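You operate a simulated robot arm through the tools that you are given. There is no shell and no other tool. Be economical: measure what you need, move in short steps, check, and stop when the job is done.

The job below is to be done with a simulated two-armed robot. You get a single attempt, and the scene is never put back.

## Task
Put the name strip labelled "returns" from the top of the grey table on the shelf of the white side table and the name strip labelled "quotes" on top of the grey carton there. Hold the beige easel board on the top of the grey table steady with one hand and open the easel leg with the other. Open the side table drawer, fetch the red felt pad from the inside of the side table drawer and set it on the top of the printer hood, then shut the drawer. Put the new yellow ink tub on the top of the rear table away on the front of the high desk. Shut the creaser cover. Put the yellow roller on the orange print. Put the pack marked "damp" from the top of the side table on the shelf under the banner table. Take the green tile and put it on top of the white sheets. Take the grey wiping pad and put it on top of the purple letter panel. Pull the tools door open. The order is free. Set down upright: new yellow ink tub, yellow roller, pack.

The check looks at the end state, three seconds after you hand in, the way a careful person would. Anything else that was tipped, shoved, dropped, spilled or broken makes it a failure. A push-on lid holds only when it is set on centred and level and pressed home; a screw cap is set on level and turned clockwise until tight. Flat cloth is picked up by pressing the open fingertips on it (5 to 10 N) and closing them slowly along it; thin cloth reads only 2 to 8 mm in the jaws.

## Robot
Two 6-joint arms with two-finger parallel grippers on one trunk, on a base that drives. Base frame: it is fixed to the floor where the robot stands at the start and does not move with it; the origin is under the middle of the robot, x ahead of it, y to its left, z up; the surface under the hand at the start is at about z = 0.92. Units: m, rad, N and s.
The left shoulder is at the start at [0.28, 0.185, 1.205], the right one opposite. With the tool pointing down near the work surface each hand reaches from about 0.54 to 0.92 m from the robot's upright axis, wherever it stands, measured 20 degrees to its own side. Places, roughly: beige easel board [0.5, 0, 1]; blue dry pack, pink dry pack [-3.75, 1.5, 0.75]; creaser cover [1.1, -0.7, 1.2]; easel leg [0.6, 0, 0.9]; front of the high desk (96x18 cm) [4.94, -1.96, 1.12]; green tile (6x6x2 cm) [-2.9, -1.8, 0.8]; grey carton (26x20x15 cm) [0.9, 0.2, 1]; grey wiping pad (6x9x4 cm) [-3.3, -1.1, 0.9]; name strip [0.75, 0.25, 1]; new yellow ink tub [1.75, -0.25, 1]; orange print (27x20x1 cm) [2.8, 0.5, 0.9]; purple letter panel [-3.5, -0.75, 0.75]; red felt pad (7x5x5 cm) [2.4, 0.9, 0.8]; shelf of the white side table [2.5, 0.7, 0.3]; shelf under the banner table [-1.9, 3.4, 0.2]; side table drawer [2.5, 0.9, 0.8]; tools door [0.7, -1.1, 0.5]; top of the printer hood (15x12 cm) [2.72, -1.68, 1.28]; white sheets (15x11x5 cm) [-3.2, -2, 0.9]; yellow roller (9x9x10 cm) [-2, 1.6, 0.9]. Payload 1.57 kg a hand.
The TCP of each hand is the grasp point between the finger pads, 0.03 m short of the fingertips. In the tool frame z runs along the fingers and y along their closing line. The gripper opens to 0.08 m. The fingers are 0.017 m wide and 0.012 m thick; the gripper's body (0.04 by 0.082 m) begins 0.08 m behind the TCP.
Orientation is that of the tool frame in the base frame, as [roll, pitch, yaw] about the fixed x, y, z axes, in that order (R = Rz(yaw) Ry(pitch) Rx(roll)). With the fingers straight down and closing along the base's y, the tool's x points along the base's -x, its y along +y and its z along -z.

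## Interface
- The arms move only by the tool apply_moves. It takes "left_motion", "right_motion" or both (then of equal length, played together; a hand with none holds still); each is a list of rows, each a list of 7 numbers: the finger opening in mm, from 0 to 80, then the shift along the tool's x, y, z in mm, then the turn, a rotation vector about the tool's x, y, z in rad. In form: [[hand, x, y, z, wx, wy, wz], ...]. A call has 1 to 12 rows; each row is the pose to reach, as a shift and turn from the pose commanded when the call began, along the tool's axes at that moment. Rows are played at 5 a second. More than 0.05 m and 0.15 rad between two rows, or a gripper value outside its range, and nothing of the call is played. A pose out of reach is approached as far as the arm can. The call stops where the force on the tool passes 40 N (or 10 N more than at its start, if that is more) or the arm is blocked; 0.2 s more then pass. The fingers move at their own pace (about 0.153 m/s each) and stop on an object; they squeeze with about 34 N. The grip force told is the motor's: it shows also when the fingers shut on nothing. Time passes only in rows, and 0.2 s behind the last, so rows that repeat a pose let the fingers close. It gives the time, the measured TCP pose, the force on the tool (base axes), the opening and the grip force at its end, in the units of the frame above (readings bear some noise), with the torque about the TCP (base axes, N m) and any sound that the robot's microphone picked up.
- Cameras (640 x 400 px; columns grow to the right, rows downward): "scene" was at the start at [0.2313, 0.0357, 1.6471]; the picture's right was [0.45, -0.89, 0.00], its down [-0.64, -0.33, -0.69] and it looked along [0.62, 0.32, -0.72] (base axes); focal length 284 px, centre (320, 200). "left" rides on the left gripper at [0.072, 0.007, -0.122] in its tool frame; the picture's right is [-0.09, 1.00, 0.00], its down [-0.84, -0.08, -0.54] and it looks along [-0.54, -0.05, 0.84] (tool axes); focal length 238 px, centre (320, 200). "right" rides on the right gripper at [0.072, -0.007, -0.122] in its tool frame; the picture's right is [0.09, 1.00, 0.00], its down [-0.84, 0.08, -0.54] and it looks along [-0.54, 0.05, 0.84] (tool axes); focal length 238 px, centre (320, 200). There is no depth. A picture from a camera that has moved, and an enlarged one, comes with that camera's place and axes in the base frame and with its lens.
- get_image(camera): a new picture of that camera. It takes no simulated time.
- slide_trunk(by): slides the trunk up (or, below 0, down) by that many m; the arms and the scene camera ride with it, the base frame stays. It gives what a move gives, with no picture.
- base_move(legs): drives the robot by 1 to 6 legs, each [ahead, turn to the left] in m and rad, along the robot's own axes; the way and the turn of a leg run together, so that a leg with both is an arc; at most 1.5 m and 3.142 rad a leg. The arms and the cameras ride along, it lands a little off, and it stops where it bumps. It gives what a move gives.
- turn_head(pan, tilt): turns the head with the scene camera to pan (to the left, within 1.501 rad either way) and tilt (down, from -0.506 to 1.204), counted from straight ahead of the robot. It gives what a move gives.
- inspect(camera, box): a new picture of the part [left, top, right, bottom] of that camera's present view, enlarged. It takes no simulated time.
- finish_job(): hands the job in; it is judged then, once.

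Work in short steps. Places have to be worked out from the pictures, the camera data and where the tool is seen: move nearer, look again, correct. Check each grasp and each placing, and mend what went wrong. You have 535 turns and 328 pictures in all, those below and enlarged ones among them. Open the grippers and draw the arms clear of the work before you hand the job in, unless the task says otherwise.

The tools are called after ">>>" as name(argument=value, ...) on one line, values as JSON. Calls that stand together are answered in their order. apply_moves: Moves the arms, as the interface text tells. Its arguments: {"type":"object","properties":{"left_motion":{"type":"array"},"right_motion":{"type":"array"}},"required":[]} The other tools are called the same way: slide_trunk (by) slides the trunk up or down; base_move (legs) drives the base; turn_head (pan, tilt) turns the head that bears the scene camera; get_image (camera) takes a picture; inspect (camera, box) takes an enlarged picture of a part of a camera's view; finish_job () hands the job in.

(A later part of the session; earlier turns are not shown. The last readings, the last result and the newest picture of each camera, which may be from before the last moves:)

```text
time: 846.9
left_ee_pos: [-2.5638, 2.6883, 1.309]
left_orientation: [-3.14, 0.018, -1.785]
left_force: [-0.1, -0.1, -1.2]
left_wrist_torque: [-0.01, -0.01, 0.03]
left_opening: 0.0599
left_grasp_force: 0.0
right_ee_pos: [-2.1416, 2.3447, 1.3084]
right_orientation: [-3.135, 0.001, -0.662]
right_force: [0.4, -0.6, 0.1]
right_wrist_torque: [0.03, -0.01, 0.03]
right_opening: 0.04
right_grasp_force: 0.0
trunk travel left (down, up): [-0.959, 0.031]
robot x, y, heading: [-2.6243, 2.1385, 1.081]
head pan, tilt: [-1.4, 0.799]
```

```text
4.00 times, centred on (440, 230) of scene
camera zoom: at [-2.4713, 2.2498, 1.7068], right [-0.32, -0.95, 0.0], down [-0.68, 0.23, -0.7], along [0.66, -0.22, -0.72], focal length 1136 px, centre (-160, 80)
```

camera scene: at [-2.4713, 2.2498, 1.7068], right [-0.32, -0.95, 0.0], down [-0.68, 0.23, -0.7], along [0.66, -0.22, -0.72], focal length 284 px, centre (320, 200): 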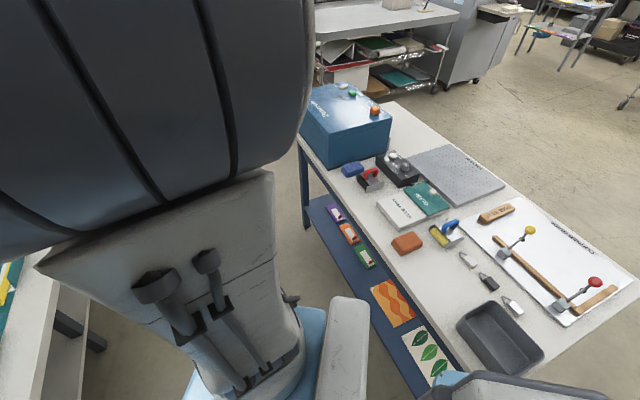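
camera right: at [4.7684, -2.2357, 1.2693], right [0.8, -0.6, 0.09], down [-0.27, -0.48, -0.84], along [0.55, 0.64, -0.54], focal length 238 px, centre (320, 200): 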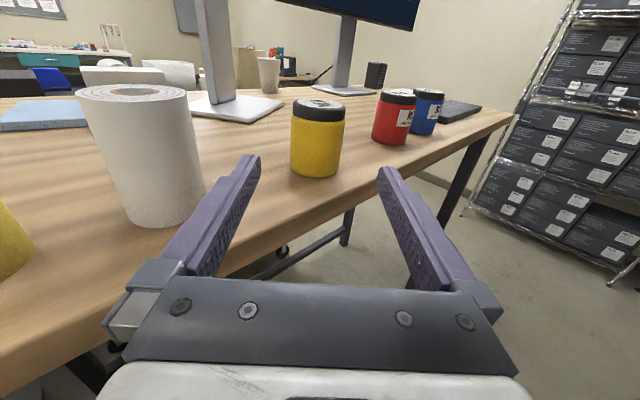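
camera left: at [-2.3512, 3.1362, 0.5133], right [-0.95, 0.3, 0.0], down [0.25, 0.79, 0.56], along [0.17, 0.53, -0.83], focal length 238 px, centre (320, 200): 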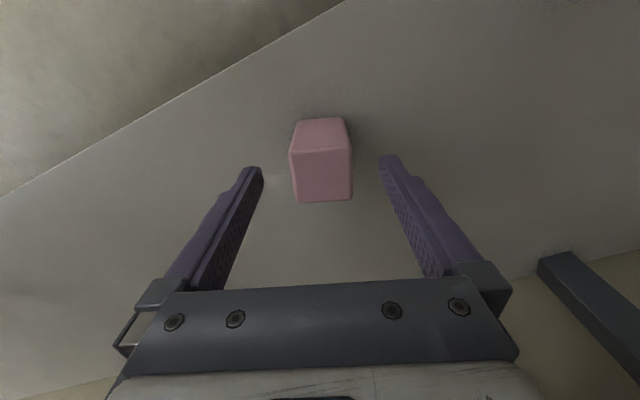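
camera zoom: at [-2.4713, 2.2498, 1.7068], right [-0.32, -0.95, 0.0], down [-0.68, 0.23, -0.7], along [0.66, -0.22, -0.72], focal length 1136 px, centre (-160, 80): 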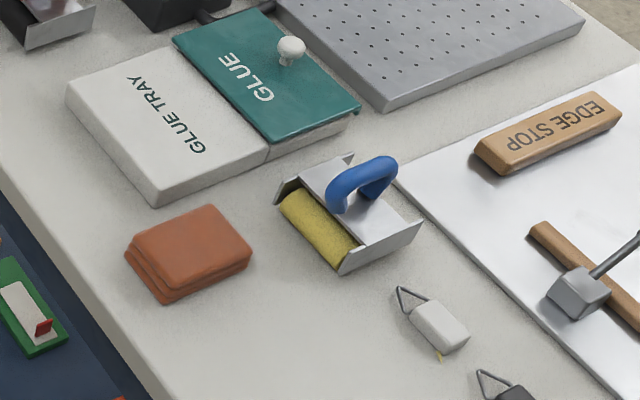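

The roller has a blue arch handle running along y, its top at about (-2.06, 1.67, 1.0). I approach it from the north aisle: I drive to about (-2.1, 2.42) and turn to face south.

>>> base_move(legs=[[0, -0.59], [0.58, 0]])

>>> base_move(legs=[[0, -1.9]])

>>> turn_head(pan=0, tilt=0.8)

>>> get_image(camera="scene")

```text
time: 851.8
left_ee_pos: [-1.7496, 2.8302, 1.3069]
left_orientation: [-3.139, 0.018, -2.379]
left_force: [-0.1, -0.4, 0.2]
left_wrist_torque: [-0.02, 0.01, 0.02]
left_opening: 0.06
left_grasp_force: 0.1
right_ee_pos: [-1.593, 2.3094, 1.3077]
right_orientation: [-3.135, 0.003, -1.256]
right_force: [-0.8, -0.7, 1.0]
right_wrist_torque: [-0.01, -0.01, 0.02]
right_opening: 0.0398
right_grasp_force: 0.2
trunk travel left (down, up): [-0.959, 0.031]
robot x, y, heading: [-2.1131, 2.4077, 0.485]
head pan, tilt: [-1.4, 0.799]
```

```text
time: 856.7
left_ee_pos: [-1.8178, 1.9339, 1.3077]
left_orientation: [-3.138, 0.021, 2.02]
left_force: [-0.3, 0.7, 0.1]
left_wrist_torque: [0.02, 0.0, -0.03]
left_opening: 0.0603
left_grasp_force: 0.1
right_ee_pos: [-2.3601, 1.9464, 1.3073]
right_orientation: [-3.134, 0.001, 3.139]
right_force: [-0.7, -0.3, -1.0]
right_wrist_torque: [0.01, -0.02, -0.02]
right_opening: 0.0397
right_grasp_force: 0.0
trunk travel left (down, up): [-0.959, 0.031]
robot x, y, heading: [-2.1101, 2.4037, -1.404]
head pan, tilt: [-1.4, 0.799]
```

```text
time: 858.3
left_ee_pos: [-1.817, 1.9334, 1.3081]
left_orientation: [-3.14, 0.022, 2.019]
left_force: [0.6, -0.2, 0.1]
left_wrist_torque: [0.01, -0.03, 0.02]
left_opening: 0.0604
left_grasp_force: 0.1
right_ee_pos: [-2.3611, 1.9458, 1.3067]
right_orientation: [-3.137, 0.001, 3.141]
right_force: [-0.2, 0.3, 0.1]
right_wrist_torque: [-0.02, -0.01, -0.05]
right_opening: 0.0401
right_grasp_force: 0.1
trunk travel left (down, up): [-0.959, 0.031]
robot x, y, heading: [-2.1093, 2.4069, -1.398]
head pan, tilt: [0.0, 0.799]
```

```text
69 pictures are left
camera scene: at [-2.0694, 2.1684, 1.7068], right [-0.99, -0.17, 0.0], down [-0.12, 0.71, -0.7], along [0.12, -0.69, -0.72], focal length 284 px, centre (320, 200)
```

scene: 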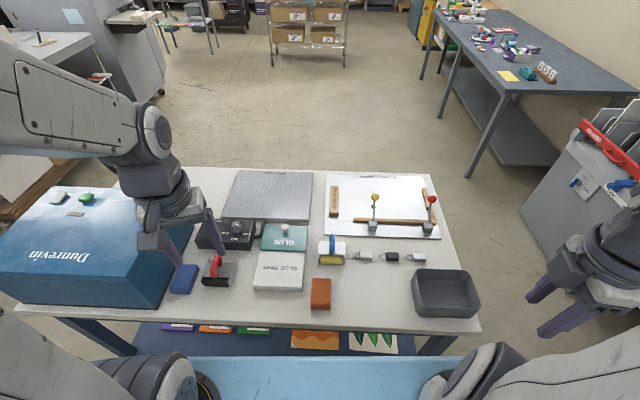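

The roller is straight ahead at about (-2.03, 1.67). I bring the right hand above its handle, turned to close across the arch.

>>> apply_moves(right_motion=[[70, -30, -25, 5, 0, 0, 0.127], [70, -60, -50, 10, 0, 0, 0.254], [70, -90, -75, 15, 0, 0, 0.38], [70, -120, -100, 25, 0, 0, 0.51], [70, -150, -125, 35, 0, 0, 0.635], [70, -180, -150, 45, 0, 0, 0.76], [70, -210, -175, 55, 0, 0, 0.89], [70, -240, -200, 65, 0, 0, 1.02], [70, -270, -225, 80, 0, 0, 1.14], [70, -300, -250, 90, 0, 0, 1.27], [70, -331, -276, 100, 0, 0, 1.4]])

>>> get_image(camera="right")

```text
time: 860.7
left_ee_pos: [-1.8178, 1.933, 1.3073]
left_orientation: [-3.141, 0.016, 2.019]
left_force: [-0.8, -0.8, -0.8]
left_wrist_torque: [0.04, -0.03, -0.03]
left_opening: 0.06
left_grasp_force: 0.1
right_ee_pos: [-2.0292, 1.6683, 1.2097]
right_orientation: [3.14, 0.006, 1.739]
right_force: [-0.2, 0.8, 0.0]
right_wrist_torque: [0.0, -0.02, 0.02]
right_opening: 0.0702
right_grasp_force: 0.0
trunk travel left (down, up): [-0.959, 0.031]
robot x, y, heading: [-2.1102, 2.4062, -1.403]
head pan, tilt: [0.0, 0.799]
```

```text
68 pictures are left
camera right: at [-2.0471, 1.7386, 1.3299], right [0.97, 0.26, 0.0], down [0.21, -0.81, 0.55], along [0.14, -0.53, -0.84], focal length 238 px, centre (320, 200)
```

right: 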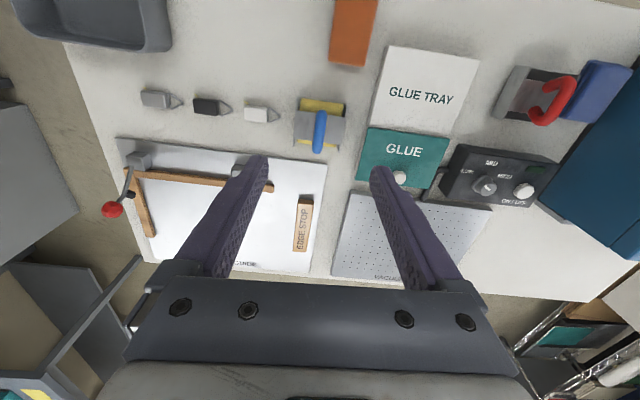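

>>> apply_moves(right_motion=[[60, -20, 2, 40, 0, 0, 0], [60, -40, 3, 80, 0, 0, 0], [60, -40, 3, 120, 0, 0, 0], [60, -40, 3, 150, 0, 0, 0]])

>>> get_image(camera="right")

```text
time: 861.7
left_ee_pos: [-1.8182, 1.9348, 1.3079]
left_orientation: [-3.14, 0.017, 2.019]
left_force: [0.3, -0.6, 0.1]
left_wrist_torque: [-0.02, 0.02, 0.02]
left_opening: 0.0598
left_grasp_force: 0.1
right_ee_pos: [-2.0198, 1.6272, 1.0596]
right_orientation: [3.14, 0.007, 1.739]
right_force: [0.2, -0.1, 1.3]
right_wrist_torque: [0.01, 0.0, 0.01]
right_opening: 0.06
right_grasp_force: 0.0
trunk travel left (down, up): [-0.959, 0.031]
robot x, y, heading: [-2.1107, 2.4045, -1.4]
head pan, tilt: [0.0, 0.799]
```

```text
67 pictures are left
camera right: at [-2.0377, 1.6985, 1.1795], right [0.97, 0.26, 0.0], down [0.22, -0.81, 0.55], along [0.14, -0.53, -0.84], focal length 238 px, centre (320, 200)
```

right: 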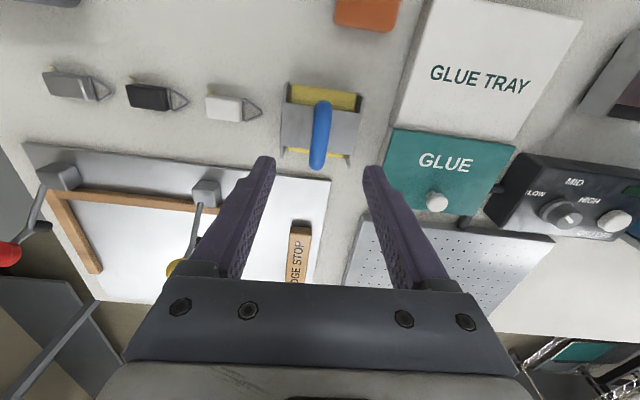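

>>> apply_moves(right_motion=[[60, 4, 0, 35, 0, 0, 0], [60, 4, 0, 65, 0, 0, 0], [60, 4, 0, 85, 0, 0, 0], [0, 4, 0, 85, 0, 0, 0], [0, 4, 0, 85, 0, 0, 0], [0, 4, 0, 85, 0, 0, 0]])

>>> get_image(camera="right")

```text
time: 863.1
left_ee_pos: [-1.8176, 1.9328, 1.3086]
left_orientation: [-3.138, 0.017, 2.021]
left_force: [0.6, 0.3, 1.1]
left_wrist_torque: [0.01, -0.01, 0.01]
left_opening: 0.0604
left_grasp_force: 0.0
right_ee_pos: [-2.0203, 1.6325, 0.975]
right_orientation: [3.139, 0.006, 1.741]
right_force: [-0.5, -0.8, -0.1]
right_wrist_torque: [-0.05, 0.04, -0.02]
right_opening: 0.0171
right_grasp_force: 31.0
trunk travel left (down, up): [-0.959, 0.031]
robot x, y, heading: [-2.1095, 2.4083, -1.399]
head pan, tilt: [0.0, 0.799]
```

```text
66 pictures are left
camera right: at [-2.0386, 1.7026, 1.0945], right [0.97, 0.26, 0.0], down [0.22, -0.81, 0.55], along [0.14, -0.53, -0.84], focal length 238 px, centre (320, 200)
```

right: 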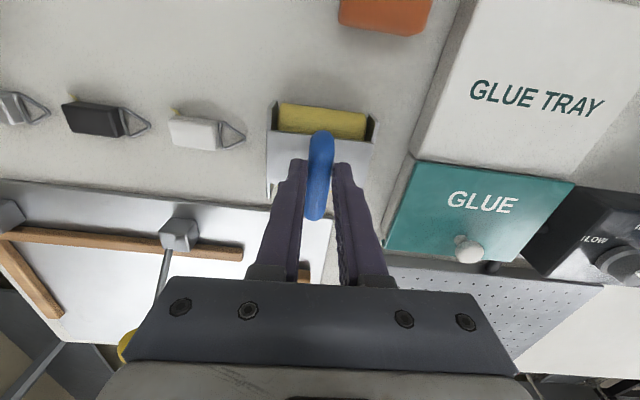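

The handle is gripped at 17 mm. I lift gently and check that the roller hangs level.

>>> apply_moves(right_motion=[[0, 0, 0, -15, 0, 0, 0], [0, 0, 0, -35, 0, 0, 0], [0, 0, 0, -60, 0, 0, 0], [0, 0, 0, -90, 0, 0, 0], [0, 0, 0, -120, 0, 0, 0]])

>>> get_image(camera="right")

>>> inspect(camera="scene", box=[260, 150, 420, 290])

```text
time: 864.3
left_ee_pos: [-1.8169, 1.9335, 1.3067]
left_orientation: [-3.141, 0.019, 2.02]
left_force: [0.2, -0.4, -0.1]
left_wrist_torque: [-0.02, -0.01, 0.02]
left_opening: 0.06
left_grasp_force: 0.0
right_ee_pos: [-2.0218, 1.6349, 1.0952]
right_orientation: [3.14, 0.004, 1.739]
right_force: [0.0, -0.4, -1.6]
right_wrist_torque: [0.0, 0.04, 0.0]
right_opening: 0.0164
right_grasp_force: 31.5
trunk travel left (down, up): [-0.959, 0.031]
robot x, y, heading: [-2.1089, 2.4066, -1.4]
head pan, tilt: [0.0, 0.799]
```

```text
65 pictures are left
camera right: at [-2.0392, 1.7043, 1.2153], right [0.97, 0.26, 0.0], down [0.22, -0.81, 0.55], along [0.14, -0.53, -0.84], focal length 238 px, centre (320, 200)
```

right: 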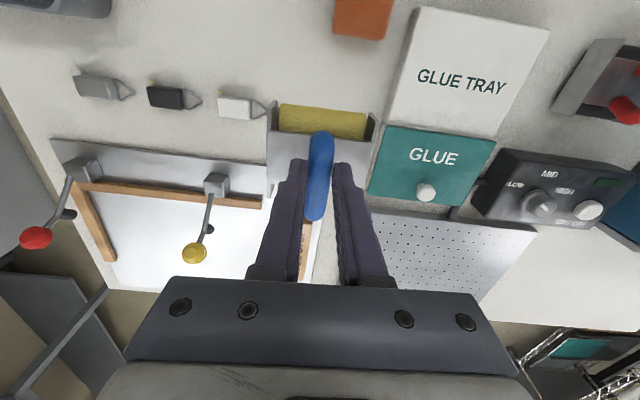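

```text
2.86 times, centred on (340, 220) of scene
camera zoom: at [-2.0693, 2.1684, 1.7068], right [-0.99, -0.17, 0.0], down [-0.12, 0.71, -0.7], along [0.12, -0.69, -0.72], focal length 812 px, centre (263, 143)
```

zoom: 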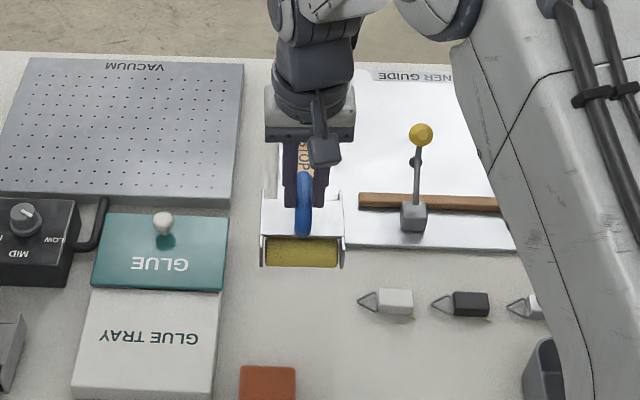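

The roller hangs level in the grip. I raise it higher and draw it close to the body for the drive.

>>> apply_moves(right_motion=[[0, 0, 0, -35, 0, 0, 0], [0, 0, 0, -70, 0, 0, 0], [0, 15, 0, -105, 0, 0, 0], [0, 35, 0, -140, 0, 0, 0], [0, 60, 0, -170, 0, 0, 0], [0, 85, 0, -195, 0, 0, 0], [0, 115, 0, -215, 0, 0, 0], [0, 145, 0, -230, 0, 0, 0], [0, 175, -10, -240, 0, 0, 0], [0, 200, -20, -245, 0, 0, 0]])

```text
time: 866.5
left_ee_pos: [-1.8178, 1.9331, 1.3079]
left_orientation: [-3.141, 0.019, 2.02]
left_force: [0.7, 1.2, -0.2]
left_wrist_torque: [0.0, 0.01, -0.03]
left_opening: 0.0602
left_grasp_force: 0.0
right_ee_pos: [-2.0742, 1.8282, 1.3397]
right_orientation: [3.139, 0.005, 1.739]
right_force: [0.2, 0.0, -2.3]
right_wrist_torque: [0.02, 0.02, 0.02]
right_opening: 0.0164
right_grasp_force: 32.1
trunk travel left (down, up): [-0.959, 0.031]
robot x, y, heading: [-2.1101, 2.4102, -1.4]
head pan, tilt: [0.0, 0.799]
```

>>> base_move(legs=[[0, 1.45]])

>>> base_move(legs=[[1.4, 0]])

>>> turn_head(pan=0, tilt=0.5)

>>> get_image(camera="scene")

```text
time: 870.4
left_ee_pos: [-1.6022, 2.6331, 1.3064]
left_orientation: [-3.138, 0.019, -2.827]
left_force: [-1.0, -0.5, -0.5]
left_wrist_torque: [-0.03, -0.03, 0.0]
left_opening: 0.0598
left_grasp_force: 0.0
right_ee_pos: [-1.5295, 2.3649, 1.3402]
right_orientation: [3.141, 0.005, -3.105]
right_force: [-0.2, 0.3, -1.8]
right_wrist_torque: [-0.03, -0.01, -0.01]
right_opening: 0.016
right_grasp_force: 31.1
trunk travel left (down, up): [-0.959, 0.031]
robot x, y, heading: [-2.1088, 2.4075, 0.037]
head pan, tilt: [0.0, 0.799]
```

```text
time: 877.5
left_ee_pos: [-0.1838, 2.6834, 1.3085]
left_orientation: [-3.14, 0.017, -2.827]
left_force: [-0.1, 0.1, -0.7]
left_wrist_torque: [0.0, 0.01, 0.03]
left_opening: 0.0599
left_grasp_force: 0.1
right_ee_pos: [-0.1126, 2.4158, 1.3398]
right_orientation: [3.14, 0.005, -3.105]
right_force: [0.0, -1.2, 0.8]
right_wrist_torque: [0.02, -0.03, -0.01]
right_opening: 0.0
right_grasp_force: 21.6
trunk travel left (down, up): [-0.959, 0.031]
robot x, y, heading: [-0.6883, 2.4599, 0.04]
head pan, tilt: [0.0, 0.799]
```

```text
time: 878.2
left_ee_pos: [-0.1836, 2.6844, 1.3078]
left_orientation: [-3.139, 0.02, -2.827]
left_force: [-0.6, 0.0, -0.3]
left_wrist_torque: [-0.01, 0.01, 0.0]
left_opening: 0.0602
left_grasp_force: 0.1
right_ee_pos: [-0.1138, 2.4159, 1.3402]
right_orientation: [3.141, 0.006, -3.105]
right_force: [0.0, 0.2, 0.5]
right_wrist_torque: [0.02, 0.03, -0.03]
right_opening: 0.0
right_grasp_force: 21.1
trunk travel left (down, up): [-0.959, 0.031]
robot x, y, heading: [-0.6874, 2.4564, 0.036]
head pan, tilt: [0.0, 0.499]
```

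```text
63 pictures are left
camera scene: at [-0.4406, 2.4662, 1.7327], right [0.04, -1.0, 0.0], down [-0.48, -0.02, -0.88], along [0.88, 0.03, -0.48], focal length 284 px, centre (320, 200)
```

scene: 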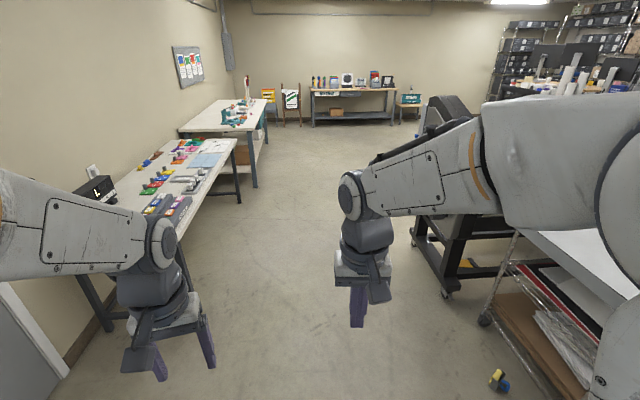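

The roller slipped out during the drive; it lies on the floor near (0.54, 1.47). I go there to recover it.

>>> base_move(legs=[[0, -0.85], [0.85, 0], [0, 0.35]])

>>> turn_head(pan=0, tilt=0.9)

>>> get_image(camera="scene")

```text
time: 886.1
left_ee_pos: [0.4461, 1.7932, 1.3081]
left_orientation: [-3.138, 0.02, 2.955]
left_force: [-0.2, -0.4, 0.9]
left_wrist_torque: [0.02, 0.0, 0.0]
left_opening: 0.06
left_grasp_force: 0.0
right_ee_pos: [0.3787, 1.5243, 1.3401]
right_orientation: [3.141, 0.004, 2.675]
right_force: [1.1, 0.3, 0.1]
right_wrist_torque: [0.0, -0.02, 0.0]
right_opening: 0.0001
right_grasp_force: 20.8
trunk travel left (down, up): [-0.959, 0.031]
robot x, y, heading: [-0.1083, 1.8397, -0.468]
head pan, tilt: [0.0, 0.499]
```

```text
time: 886.9
left_ee_pos: [0.4472, 1.7933, 1.3074]
left_orientation: [-3.141, 0.02, 2.954]
left_force: [-0.3, 0.4, 0.3]
left_wrist_torque: [-0.03, 0.02, 0.0]
left_opening: 0.0604
left_grasp_force: 0.1
right_ee_pos: [0.3786, 1.5242, 1.3396]
right_orientation: [3.138, 0.005, 2.675]
right_force: [-0.5, 0.1, -0.9]
right_wrist_torque: [0.0, 0.01, 0.01]
right_opening: 0.0002
right_grasp_force: 22.2
trunk travel left (down, up): [-0.959, 0.031]
robot x, y, heading: [-0.1084, 1.8368, -0.47]
head pan, tilt: [0.0, 0.901]
```

```text
62 pictures are left
camera scene: at [0.1025, 1.7324, 1.699], right [-0.45, -0.89, 0.0], down [-0.7, 0.35, -0.62], along [0.56, -0.28, -0.78], focal length 284 px, centre (320, 200)
```

scene: 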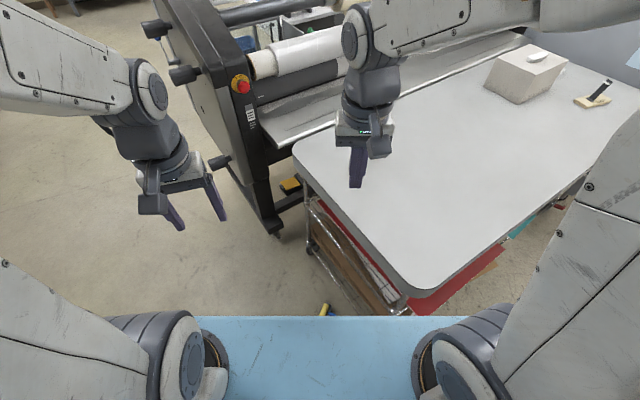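

>>> turn_head(pan=0, tilt=0.75)

>>> slide_trunk(by=-0.4)

>>> slide_trunk(by=-0.4)

>>> get_image(camera="scene")

```text
time: 887.6
left_ee_pos: [0.4459, 1.7937, 1.3092]
left_orientation: [-3.14, 0.019, 2.952]
left_force: [0.6, 0.5, -0.4]
left_wrist_torque: [0.03, 0.01, -0.01]
left_opening: 0.0598
left_grasp_force: 0.1
right_ee_pos: [0.3794, 1.5253, 1.3395]
right_orientation: [3.141, 0.006, 2.676]
right_force: [0.4, 0.2, -0.4]
right_wrist_torque: [-0.06, 0.0, -0.02]
right_opening: 0.0001
right_grasp_force: 21.3
trunk travel left (down, up): [-0.959, 0.031]
robot x, y, heading: [-0.1092, 1.8431, -0.467]
head pan, tilt: [0.0, 0.75]
```

```text
time: 891.5
left_ee_pos: [0.4456, 1.793, 0.9066]
left_orientation: [-3.141, 0.019, 2.953]
left_force: [-0.4, 1.0, -0.9]
left_wrist_torque: [-0.02, 0.0, 0.04]
left_opening: 0.0599
left_grasp_force: 0.0
right_ee_pos: [0.3783, 1.523, 0.9398]
right_orientation: [3.141, 0.005, 2.674]
right_force: [0.3, 0.1, -0.5]
right_wrist_torque: [0.01, 0.02, -0.01]
right_opening: 0.0001
right_grasp_force: 21.9
trunk travel left (down, up): [-0.559, 0.431]
robot x, y, heading: [-0.1063, 1.8352, -0.464]
head pan, tilt: [0.0, 0.75]
```

```text
time: 895.3
left_ee_pos: [0.4468, 1.7928, 0.5069]
left_orientation: [3.14, 0.018, 2.952]
left_force: [0.2, 0.2, 0.8]
left_wrist_torque: [-0.03, -0.01, 0.03]
left_opening: 0.0599
left_grasp_force: 0.1
right_ee_pos: [0.3791, 1.524, 0.539]
right_orientation: [3.139, 0.006, 2.676]
right_force: [0.3, -0.2, -0.2]
right_wrist_torque: [0.02, 0.01, 0.0]
right_opening: 0.0
right_grasp_force: 21.3
trunk travel left (down, up): [-0.159, 0.831]
robot x, y, heading: [-0.1065, 1.8365, -0.467]
head pan, tilt: [0.0, 0.75]
```

```text
61 pictures are left
camera scene: at [0.109, 1.729, 0.9108], right [-0.45, -0.89, 0.0], down [-0.61, 0.31, -0.73], along [0.65, -0.33, -0.68], focal length 284 px, centre (320, 200)
```

scene: 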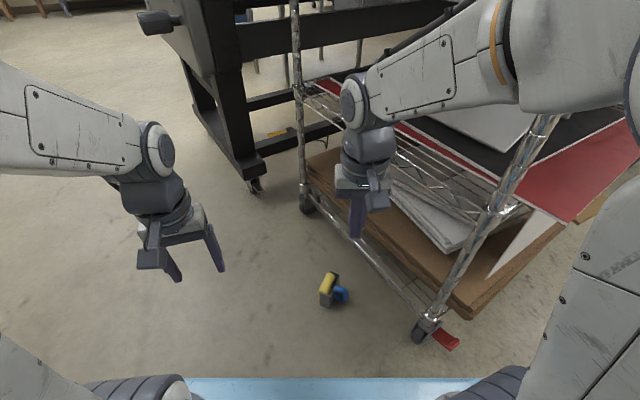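

>>> inspect(camera="scene", box=[290, 250, 380, 320])

```text
5.71 times, centred on (335, 285) of scene
camera zoom: at [0.109, 1.729, 0.9108], right [-0.45, -0.89, 0.0], down [-0.61, 0.31, -0.73], along [0.65, -0.33, -0.68], focal length 1624 px, centre (234, -286)
```

zoom: 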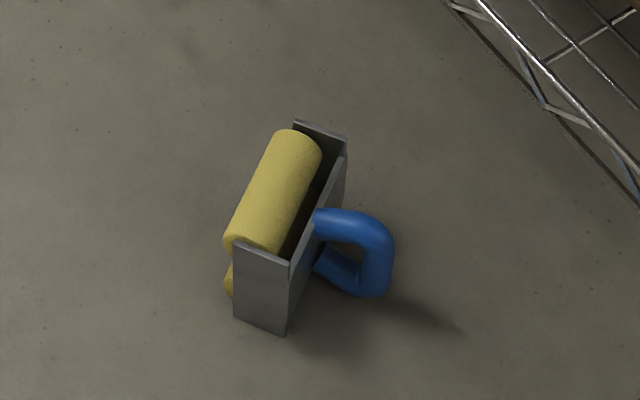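

The roller lies on its side, handle loop standing vertical, pointing toward (-0.75, -0.66). I lower fully and bring the right hand over the loop, turned so it clamps the loop from both sides.

>>> slide_trunk(by=-0.155)

>>> apply_moves(right_motion=[[60, -14, -2, 14, 0, 0, -0.132], [60, -29, -4, 28, 0, 0, -0.264], [60, -43, -6, 42, 0, 0, -0.396], [60, -58, -8, 56, 0, 0, -0.528], [60, -72, -10, 70, 0, 0, -0.66], [60, -87, -12, 84, 0, 0, -0.79], [60, -101, -14, 98, 0, 0, -0.92], [60, -116, -16, 112, 0, 0, -1.055], [60, -130, -18, 125, 0, 0, -1.187]])

>>> get_image(camera="right")

```text
time: 897.1
left_ee_pos: [0.4457, 1.7927, 0.3535]
left_orientation: [-3.139, 0.018, 2.953]
left_force: [-0.2, 0.0, 0.4]
left_wrist_torque: [0.0, -0.02, -0.03]
left_opening: 0.0598
left_grasp_force: 0.1
right_ee_pos: [0.379, 1.5245, 0.3849]
right_orientation: [3.14, 0.006, 2.676]
right_force: [-1.0, -0.3, 0.5]
right_wrist_torque: [0.01, 0.01, -0.02]
right_opening: 0.0002
right_grasp_force: 21.4
trunk travel left (down, up): [-0.004, 0.986]
robot x, y, heading: [-0.1099, 1.8381, -0.464]
head pan, tilt: [0.0, 0.75]
```

```text
time: 899.1
left_ee_pos: [0.4473, 1.7935, 0.3544]
left_orientation: [-3.139, 0.019, 2.953]
left_force: [0.4, -0.1, 0.2]
left_wrist_torque: [-0.02, 0.01, 0.0]
left_opening: 0.0598
left_grasp_force: 0.0
right_ee_pos: [0.4878, 1.4492, 0.261]
right_orientation: [-3.137, 0.004, -2.419]
right_force: [-0.2, -0.2, -0.3]
right_wrist_torque: [0.02, 0.02, -0.01]
right_opening: 0.0599
right_grasp_force: 0.0
trunk travel left (down, up): [-0.004, 0.986]
robot x, y, heading: [-0.1092, 1.8374, -0.465]
head pan, tilt: [0.0, 0.75]
```

```text
59 pictures are left
camera right: at [0.4378, 1.3961, 0.38], right [-0.73, 0.68, -0.01], down [0.57, 0.61, 0.54], along [0.38, 0.39, -0.84], focal length 238 px, centre (320, 200)
```

right: 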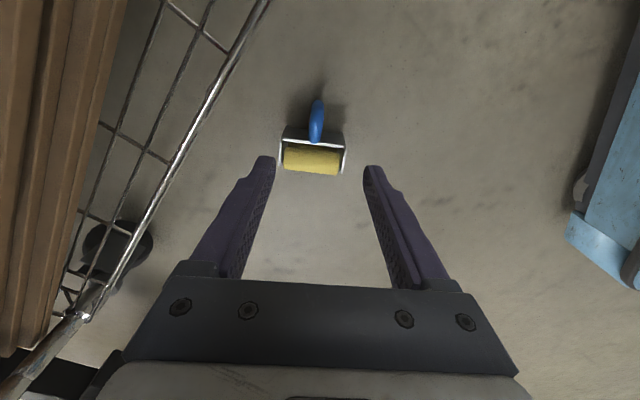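

The handle lies centred between the fingers. I go down and clamp it.

>>> apply_moves(right_motion=[[60, -2, -4, 45, 0, 0, 0], [60, -2, -6, 90, 0, 0, 0], [60, -2, -6, 135, 0, 0, 0], [60, -2, -6, 175, 0, 0, 0], [60, -2, -6, 205, 0, 0, 0], [0, -2, -6, 205, 0, 0, 0], [0, -2, -6, 205, 0, 0, 0], [0, -2, -6, 205, 0, 0, 0]])

>>> get_image(camera="right")

```text
time: 900.9
left_ee_pos: [0.4467, 1.7924, 0.3538]
left_orientation: [-3.141, 0.017, 2.953]
left_force: [0.4, -0.9, -0.3]
left_wrist_torque: [-0.01, 0.05, -0.01]
left_opening: 0.06
left_grasp_force: 0.0
right_ee_pos: [0.4952, 1.4464, 0.0547]
right_orientation: [-3.138, 0.004, -2.421]
right_force: [-0.4, 0.1, 0.2]
right_wrist_torque: [-0.01, 0.0, 0.02]
right_opening: 0.0178
right_grasp_force: 32.4
trunk travel left (down, up): [-0.004, 0.986]
robot x, y, heading: [-0.109, 1.8378, -0.461]
head pan, tilt: [0.0, 0.75]
```

```text
58 pictures are left
camera right: at [0.4446, 1.394, 0.1755], right [-0.73, 0.69, 0.0], down [0.57, 0.61, 0.54], along [0.38, 0.39, -0.84], focal length 238 px, centre (320, 200)
```

right: 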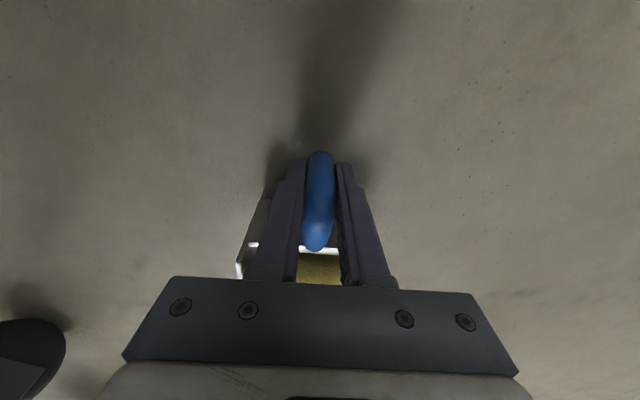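

Clamped firmly along the loop. I lift it, then raise the trunk.

>>> apply_moves(right_motion=[[0, 0, 0, -20, 0, 0, 0], [0, 0, 0, -50, 0, 0, 0], [0, 0, 0, -85, 0, 0, 0], [0, 0, 0, -125, 0, 0, 0], [0, -15, 15, -165, 0, 0, 0], [0, -30, 40, -200, 0, 0, 0], [0, -40, 70, -230, 0, 0, 0], [0, -50, 95, -255, 0, 0, 0]])

>>> slide_trunk(by=0.4)

>>> get_image(camera="right")

```text
time: 902.7
left_ee_pos: [0.4463, 1.7931, 0.352]
left_orientation: [-3.139, 0.019, 2.953]
left_force: [-0.4, -0.3, 0.3]
left_wrist_torque: [-0.01, -0.01, -0.02]
left_opening: 0.06
left_grasp_force: 0.0
right_ee_pos: [0.468, 1.5512, 0.3086]
right_orientation: [-3.137, 0.002, -2.419]
right_force: [-0.1, -0.2, -1.2]
right_wrist_torque: [-0.05, 0.03, 0.04]
right_opening: 0.0176
right_grasp_force: 33.2
trunk travel left (down, up): [-0.004, 0.986]
robot x, y, heading: [-0.1081, 1.837, -0.467]
head pan, tilt: [0.0, 0.75]
```

```text
time: 906.5
left_ee_pos: [0.4466, 1.7934, 0.7541]
left_orientation: [-3.14, 0.02, 2.954]
left_force: [-0.1, -0.1, 0.1]
left_wrist_torque: [-0.03, 0.01, -0.04]
left_opening: 0.0602
left_grasp_force: 0.1
right_ee_pos: [0.4689, 1.5508, 0.7105]
right_orientation: [-3.136, 0.004, -2.422]
right_force: [0.4, 0.5, -2.4]
right_wrist_torque: [-0.03, 0.07, 0.02]
right_opening: 0.0176
right_grasp_force: 32.3
trunk travel left (down, up): [-0.404, 0.586]
robot x, y, heading: [-0.1073, 1.8397, -0.463]
head pan, tilt: [0.0, 0.75]
```

```text
57 pictures are left
camera right: at [0.4184, 1.4983, 0.8298], right [-0.73, 0.69, 0.0], down [0.57, 0.61, 0.54], along [0.38, 0.39, -0.84], focal length 238 px, centre (320, 200)
```

right: 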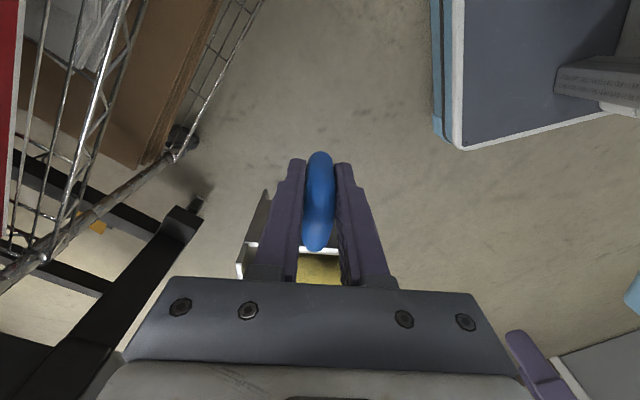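

>>> slide_trunk(by=0.4)

>>> slide_trunk(by=0.15)

>>> apply_moves(right_motion=[[0, 0, 0, 0, 0, 0, -0.13], [0, 0, 0, 0, 0, 0, -0.26], [0, 0, 0, 0, 0, 0, -0.39], [0, 0, 0, 0, 0, 0, -0.52], [0, 0, 0, 0, 0, 0, -0.65], [0, 0, 0, 0, 0, 0, -0.78], [0, 0, 0, 0, 0, 0, -0.91], [0, 0, 0, 0, 0, 0, -1.04], [0, 0, 0, 0, 0, 0, -1.17], [0, 0, 0, 0, 0, 0, -1.3], [0, 0, 0, 0, 0, 0, -1.43], [0, 0, 0, 0, 0, 0, -1.5]])

```text
time: 910.3
left_ee_pos: [0.4465, 1.7925, 1.1538]
left_orientation: [-3.14, 0.019, 2.953]
left_force: [0.7, -0.2, 0.4]
left_wrist_torque: [0.01, 0.01, 0.04]
left_opening: 0.0599
left_grasp_force: 0.0
right_ee_pos: [0.4683, 1.5503, 1.1103]
right_orientation: [-3.137, 0.005, -2.421]
right_force: [-0.3, -0.7, -1.5]
right_wrist_torque: [-0.08, 0.07, -0.03]
right_opening: 0.0177
right_grasp_force: 32.2
trunk travel left (down, up): [-0.804, 0.186]
robot x, y, heading: [-0.1087, 1.8385, -0.461]
head pan, tilt: [0.0, 0.75]
```

```text
time: 912.1
left_ee_pos: [0.4463, 1.7938, 1.3032]
left_orientation: [-3.139, 0.02, 2.953]
left_force: [-0.5, 0.6, 0.0]
left_wrist_torque: [0.0, 0.0, -0.01]
left_opening: 0.06
left_grasp_force: 0.1
right_ee_pos: [0.4681, 1.5502, 1.2603]
right_orientation: [-3.136, 0.005, -2.421]
right_force: [0.1, 0.6, -1.2]
right_wrist_torque: [-0.05, 0.05, 0.0]
right_opening: 0.0176
right_grasp_force: 32.3
trunk travel left (down, up): [-0.954, 0.036]
robot x, y, heading: [-0.1126, 1.8372, -0.465]
head pan, tilt: [0.0, 0.75]
```

```text
time: 914.7
left_ee_pos: [0.4472, 1.7931, 1.3027]
left_orientation: [-3.14, 0.018, 2.954]
left_force: [0.5, -0.1, -0.8]
left_wrist_torque: [-0.02, -0.01, 0.0]
left_opening: 0.0602
left_grasp_force: 0.1
right_ee_pos: [0.4688, 1.5515, 1.26]
right_orientation: [-3.138, -0.004, -0.918]
right_force: [-0.1, 0.2, -1.5]
right_wrist_torque: [-0.07, -0.05, 0.02]
right_opening: 0.0177
right_grasp_force: 32.4
trunk travel left (down, up): [-0.954, 0.036]
robot x, y, heading: [-0.1083, 1.8398, -0.464]
head pan, tilt: [0.0, 0.75]
```

The roller is held firmly (17.7 mm). I drive east in stages and check the grip after each.

>>> base_move(legs=[[0, 0.9]])

>>> base_move(legs=[[1.35, 0]])

>>> base_move(legs=[[0, -0.44]])

>>> turn_head(pan=0, tilt=0.5)

>>> get_image(camera="scene")

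```text
time: 917.4
left_ee_pos: [0.2741, 2.2437, 1.3029]
left_orientation: [-3.141, 0.018, -2.433]
left_force: [0.2, 0.7, 0.0]
left_wrist_torque: [-0.03, 0.02, 0.01]
left_opening: 0.0601
left_grasp_force: 0.0
right_ee_pos: [0.4767, 2.1102, 1.2591]
right_orientation: [-3.138, -0.003, -0.025]
right_force: [1.1, -1.0, -2.2]
right_wrist_torque: [-0.01, -0.05, -0.03]
right_opening: 0.0175
right_grasp_force: 32.7
trunk travel left (down, up): [-0.954, 0.036]
robot x, y, heading: [-0.1095, 1.8395, 0.442]
head pan, tilt: [0.0, 0.75]
```

```text
time: 924.1
left_ee_pos: [1.4878, 2.8029, 1.3034]
left_orientation: [-3.139, 0.021, -2.435]
left_force: [-0.3, 0.5, -0.9]
left_wrist_torque: [0.0, 0.01, -0.01]
left_opening: 0.06
left_grasp_force: 0.0
right_ee_pos: [1.6905, 2.6689, 1.259]
right_orientation: [-3.139, -0.003, -0.025]
right_force: [0.0, 0.2, -1.6]
right_wrist_torque: [0.0, -0.03, -0.04]
right_opening: 0.0176
right_grasp_force: 32.4
trunk travel left (down, up): [-0.954, 0.036]
robot x, y, heading: [1.1065, 2.4018, 0.432]
head pan, tilt: [0.0, 0.75]
```

```text
time: 925.8
left_ee_pos: [1.6231, 2.6042, 1.3023]
left_orientation: [-3.14, 0.021, -2.872]
left_force: [0.7, -0.3, -0.7]
left_wrist_torque: [0.04, 0.0, 0.02]
left_opening: 0.0599
left_grasp_force: 0.0
right_ee_pos: [1.7513, 2.3961, 1.2594]
right_orientation: [-3.138, -0.004, -0.463]
right_force: [0.6, 0.4, -1.0]
right_wrist_torque: [-0.03, -0.09, 0.01]
right_opening: 0.0177
right_grasp_force: 33.2
trunk travel left (down, up): [-0.954, 0.036]
robot x, y, heading: [1.1054, 2.4007, -0.001]
head pan, tilt: [0.0, 0.75]
```

```text
time: 926.5
left_ee_pos: [1.6229, 2.604, 1.3027]
left_orientation: [-3.139, 0.02, -2.871]
left_force: [0.9, -0.1, 0.1]
left_wrist_torque: [-0.03, 0.0, 0.04]
left_opening: 0.0596
left_grasp_force: 0.0
right_ee_pos: [1.7495, 2.397, 1.2594]
right_orientation: [-3.138, -0.004, -0.461]
right_force: [0.2, 1.2, -1.8]
right_wrist_torque: [-0.02, -0.08, 0.0]
right_opening: 0.0175
right_grasp_force: 32.5
trunk travel left (down, up): [-0.954, 0.036]
robot x, y, heading: [1.1079, 2.4005, -0.008]
head pan, tilt: [0.0, 0.499]
```

```text
56 pictures are left
camera scene: at [1.357, 2.3973, 1.7277], right [-0.01, -1.0, 0.0], down [-0.48, 0.0, -0.88], along [0.88, -0.01, -0.48], focal length 284 px, centre (320, 200)
```

scene: 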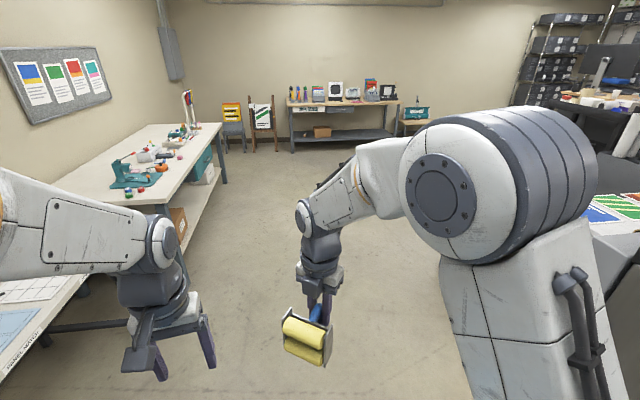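

>>> base_move(legs=[[1.35, 0]])

>>> base_move(legs=[[1.3, 0]])

>>> base_move(legs=[[0, -1.6]])

>>> base_move(legs=[[1.1, 0]])

```text
time: 933.3
left_ee_pos: [2.9668, 2.5973, 1.303]
left_orientation: [-3.141, 0.021, -2.868]
left_force: [0.3, -1.5, 0.3]
left_wrist_torque: [0.02, 0.01, 0.01]
left_opening: 0.0599
left_grasp_force: 0.0
right_ee_pos: [3.0944, 2.3901, 1.2598]
right_orientation: [-3.138, -0.006, -0.46]
right_force: [-0.7, 0.3, -1.4]
right_wrist_torque: [-0.03, -0.06, 0.0]
right_opening: 0.0177
right_grasp_force: 32.4
trunk travel left (down, up): [-0.954, 0.036]
robot x, y, heading: [2.4503, 2.3924, -0.009]
head pan, tilt: [0.0, 0.499]
```

```text
time: 939.7
left_ee_pos: [4.2521, 2.5806, 1.304]
left_orientation: [-3.139, 0.02, -2.881]
left_force: [0.3, -0.4, 0.1]
left_wrist_torque: [-0.01, 0.05, -0.03]
left_opening: 0.0603
left_grasp_force: 0.0
right_ee_pos: [4.3776, 2.3725, 1.2599]
right_orientation: [-3.137, -0.004, -0.469]
right_force: [0.2, -0.6, -1.4]
right_wrist_torque: [-0.03, -0.09, 0.0]
right_opening: 0.0177
right_grasp_force: 32.6
trunk travel left (down, up): [-0.954, 0.036]
robot x, y, heading: [3.7333, 2.3797, -0.015]
head pan, tilt: [0.0, 0.499]
```

```text
time: 944.0
left_ee_pos: [3.9132, 1.8532, 1.3027]
left_orientation: [-3.138, 0.02, 1.793]
left_force: [0.8, -0.1, 0.2]
left_wrist_torque: [0.02, 0.0, 0.0]
left_opening: 0.0602
left_grasp_force: 0.0
right_ee_pos: [3.6997, 1.7375, 1.2602]
right_orientation: [-3.137, -0.005, -2.08]
right_force: [0.0, -0.2, -1.6]
right_wrist_torque: [-0.06, 0.05, 0.03]
right_opening: 0.0182
right_grasp_force: 32.4
trunk travel left (down, up): [-0.954, 0.036]
robot x, y, heading: [3.7322, 2.3777, -1.624]
head pan, tilt: [0.0, 0.499]
```

```text
time: 949.7
left_ee_pos: [3.8553, 0.7457, 1.3029]
left_orientation: [-3.14, 0.02, 1.795]
left_force: [0.1, -0.6, 1.0]
left_wrist_torque: [0.02, 0.01, -0.01]
left_opening: 0.0599
left_grasp_force: 0.0
right_ee_pos: [3.6416, 0.6288, 1.2599]
right_orientation: [-3.139, -0.004, -2.078]
right_force: [-0.4, 0.3, -1.8]
right_wrist_torque: [-0.07, 0.03, -0.01]
right_opening: 0.0176
right_grasp_force: 32.3
trunk travel left (down, up): [-0.954, 0.036]
robot x, y, heading: [3.675, 1.2689, -1.62]
head pan, tilt: [0.0, 0.499]
```

>>> base_move(legs=[[1.0, 0]])

>>> base_move(legs=[[0, -0.83], [0.93, 0]])

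>>> base_move(legs=[[0, -2.2]])

>>> turn_head(pan=0, tilt=0.75)

>>> get_image(camera="scene")

```text
time: 954.9
left_ee_pos: [3.8052, -0.2514, 1.3032]
left_orientation: [-3.139, 0.02, 1.796]
left_force: [-0.1, -0.1, -0.8]
left_wrist_torque: [-0.02, 0.01, -0.01]
left_opening: 0.06
left_grasp_force: 0.0
right_ee_pos: [3.5922, -0.3688, 1.2598]
right_orientation: [-3.138, -0.004, -2.077]
right_force: [-0.5, 0.2, -2.4]
right_wrist_torque: [-0.07, 0.03, -0.02]
right_opening: 0.0176
right_grasp_force: 32.8
trunk travel left (down, up): [-0.954, 0.036]
robot x, y, heading: [3.624, 0.2778, -1.623]
head pan, tilt: [0.0, 0.499]
```

```text
time: 961.9
left_ee_pos: [2.6429, -0.8055, 1.3035]
left_orientation: [-3.14, 0.02, 0.967]
left_force: [0.2, 0.7, 0.0]
left_wrist_torque: [0.06, -0.01, -0.02]
left_opening: 0.06
left_grasp_force: 0.0
right_ee_pos: [2.4122, -0.7267, 1.2586]
right_orientation: [-3.139, -0.001, -2.907]
right_force: [-0.2, -0.1, -1.9]
right_wrist_torque: [0.01, 0.07, 0.0]
right_opening: 0.0176
right_grasp_force: 32.3
trunk travel left (down, up): [-0.954, 0.036]
robot x, y, heading: [2.908, -0.3184, -2.453]
head pan, tilt: [0.0, 0.499]
```

```text
time: 967.6
left_ee_pos: [2.6734, 0.1876, 1.3023]
left_orientation: [-3.14, 0.019, -1.24]
left_force: [0.3, 0.9, 0.1]
left_wrist_torque: [0.01, -0.03, -0.01]
left_opening: 0.0601
left_grasp_force: 0.1
right_ee_pos: [2.8729, 0.3263, 1.2592]
right_orientation: [-3.14, -0.005, 1.169]
right_force: [0.5, 0.2, -1.4]
right_wrist_torque: [0.07, -0.02, 0.0]
right_opening: 0.0177
right_grasp_force: 32.4
trunk travel left (down, up): [-0.954, 0.036]
robot x, y, heading: [2.9115, -0.3185, 1.628]
head pan, tilt: [0.0, 0.499]
```

```text
time: 968.3
left_ee_pos: [2.6745, 0.187, 1.3038]
left_orientation: [-3.139, 0.019, -1.241]
left_force: [0.3, -0.2, 0.1]
left_wrist_torque: [-0.02, 0.01, 0.0]
left_opening: 0.06
left_grasp_force: 0.2
right_ee_pos: [2.8732, 0.326, 1.2587]
right_orientation: [-3.14, -0.005, 1.17]
right_force: [-0.2, 0.3, -1.6]
right_wrist_torque: [0.03, -0.03, 0.0]
right_opening: 0.0178
right_grasp_force: 32.3
trunk travel left (down, up): [-0.954, 0.036]
robot x, y, heading: [2.9095, -0.3186, 1.626]
head pan, tilt: [0.0, 0.75]
```

```text
55 pictures are left
camera scene: at [2.8955, -0.075, 1.7058], right [1.0, 0.05, 0.0], down [0.04, -0.68, -0.73], along [-0.04, 0.73, -0.68], focal length 284 px, centre (320, 200)
```

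scene: 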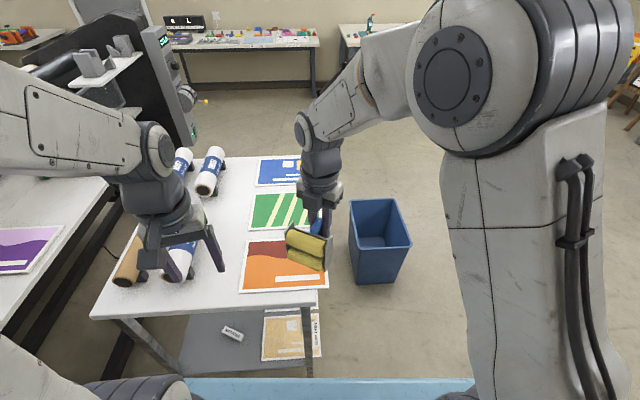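

I am at the table; the orange print's centre is (2.745, 0.46). For a level-hand placement I need more distance, so I reposition back and to the left.

>>> base_move(legs=[[0, -0.7], [-0.3, 0], [0, 0.7]])

>>> get_image(camera="scene")

```text
time: 974.1
left_ee_pos: [2.4971, -0.0505, 1.3026]
left_orientation: [-3.141, 0.019, -1.246]
left_force: [0.4, -0.6, -0.9]
left_wrist_torque: [0.0, 0.03, 0.01]
left_opening: 0.06
left_grasp_force: 0.1
right_ee_pos: [2.6975, 0.0889, 1.2587]
right_orientation: [-3.139, -0.004, 1.165]
right_force: [-0.3, -0.2, -1.4]
right_wrist_torque: [0.07, -0.01, -0.01]
right_opening: 0.0177
right_grasp_force: 32.7
trunk travel left (down, up): [-0.954, 0.036]
robot x, y, heading: [2.727, -0.5532, 1.623]
head pan, tilt: [0.0, 0.75]
```

```text
54 pictures are left
camera scene: at [2.7176, -0.3129, 1.7058], right [1.0, 0.05, 0.0], down [0.04, -0.68, -0.73], along [-0.04, 0.73, -0.68], focal length 284 px, centre (320, 200)
```

scene: 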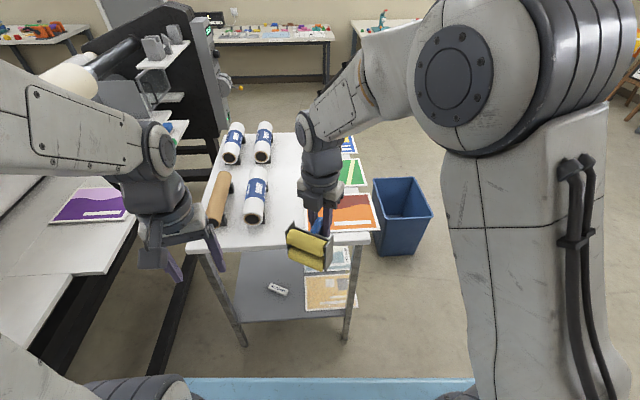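

I tilt the right hand level in small steps while moving toward the table, so the roller comes upright.

>>> apply_moves(right_motion=[[0, 15, -5, 9, 0, 0.13, 0], [0, 31, -9, 18, 0, 0.26, 0], [0, 46, -14, 27, 0, 0.39, 0], [0, 61, -18, 36, 0, 0.52, 0], [0, 77, -23, 45, 0, 0.65, 0], [0, 92, -27, 54, 0, 0.78, 0], [0, 107, -32, 64, 0, 0.91, 0], [0, 122, -36, 73, 0, 1.04, 0], [0, 138, -41, 82, 0, 1.17, 0], [0, 153, -46, 91, 0, 1.3, 0], [0, 168, -50, 100, 0, 1.43, 0], [0, 184, -55, 109, 0, 1.57, 0]])

>>> get_image(camera="right")

>>> get_image(camera="scene")

```text
time: 976.7
left_ee_pos: [2.4983, -0.049, 1.3027]
left_orientation: [-3.141, 0.019, -1.244]
left_force: [-1.5, -0.3, 0.8]
left_wrist_torque: [0.0, 0.0, 0.0]
left_opening: 0.0599
left_grasp_force: 0.0
right_ee_pos: [2.7201, 0.2799, 1.1516]
right_orientation: [-0.566, -1.564, -1.409]
right_force: [-0.2, 0.0, -1.9]
right_wrist_torque: [-0.02, 0.04, 0.0]
right_opening: 0.0177
right_grasp_force: 32.4
trunk travel left (down, up): [-0.954, 0.036]
robot x, y, heading: [2.7359, -0.5572, 1.623]
head pan, tilt: [0.0, 0.75]
```

```text
53 pictures are left
camera right: at [2.6659, 0.1698, 1.2205], right [0.92, -0.39, 0.09], down [-0.14, -0.52, -0.84], along [0.38, 0.76, -0.54], focal length 238 px, centre (320, 200)
```

right: 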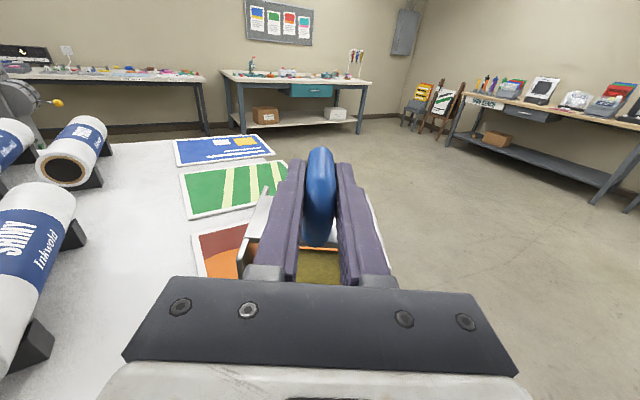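

```text
52 pictures are left
camera scene: at [2.7177, -0.3128, 1.7058], right [1.0, 0.05, 0.0], down [0.04, -0.68, -0.73], along [-0.04, 0.73, -0.68], focal length 284 px, centre (320, 200)
```

scene: 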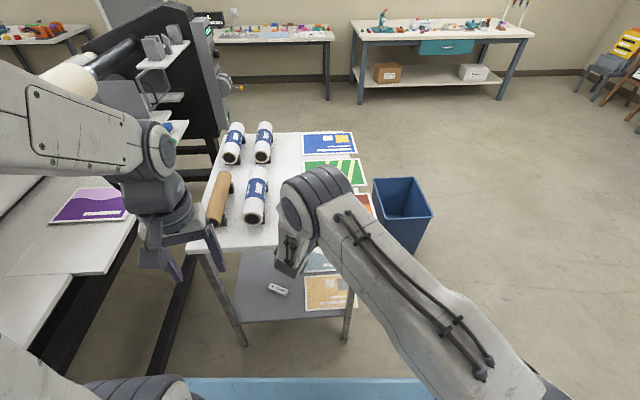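

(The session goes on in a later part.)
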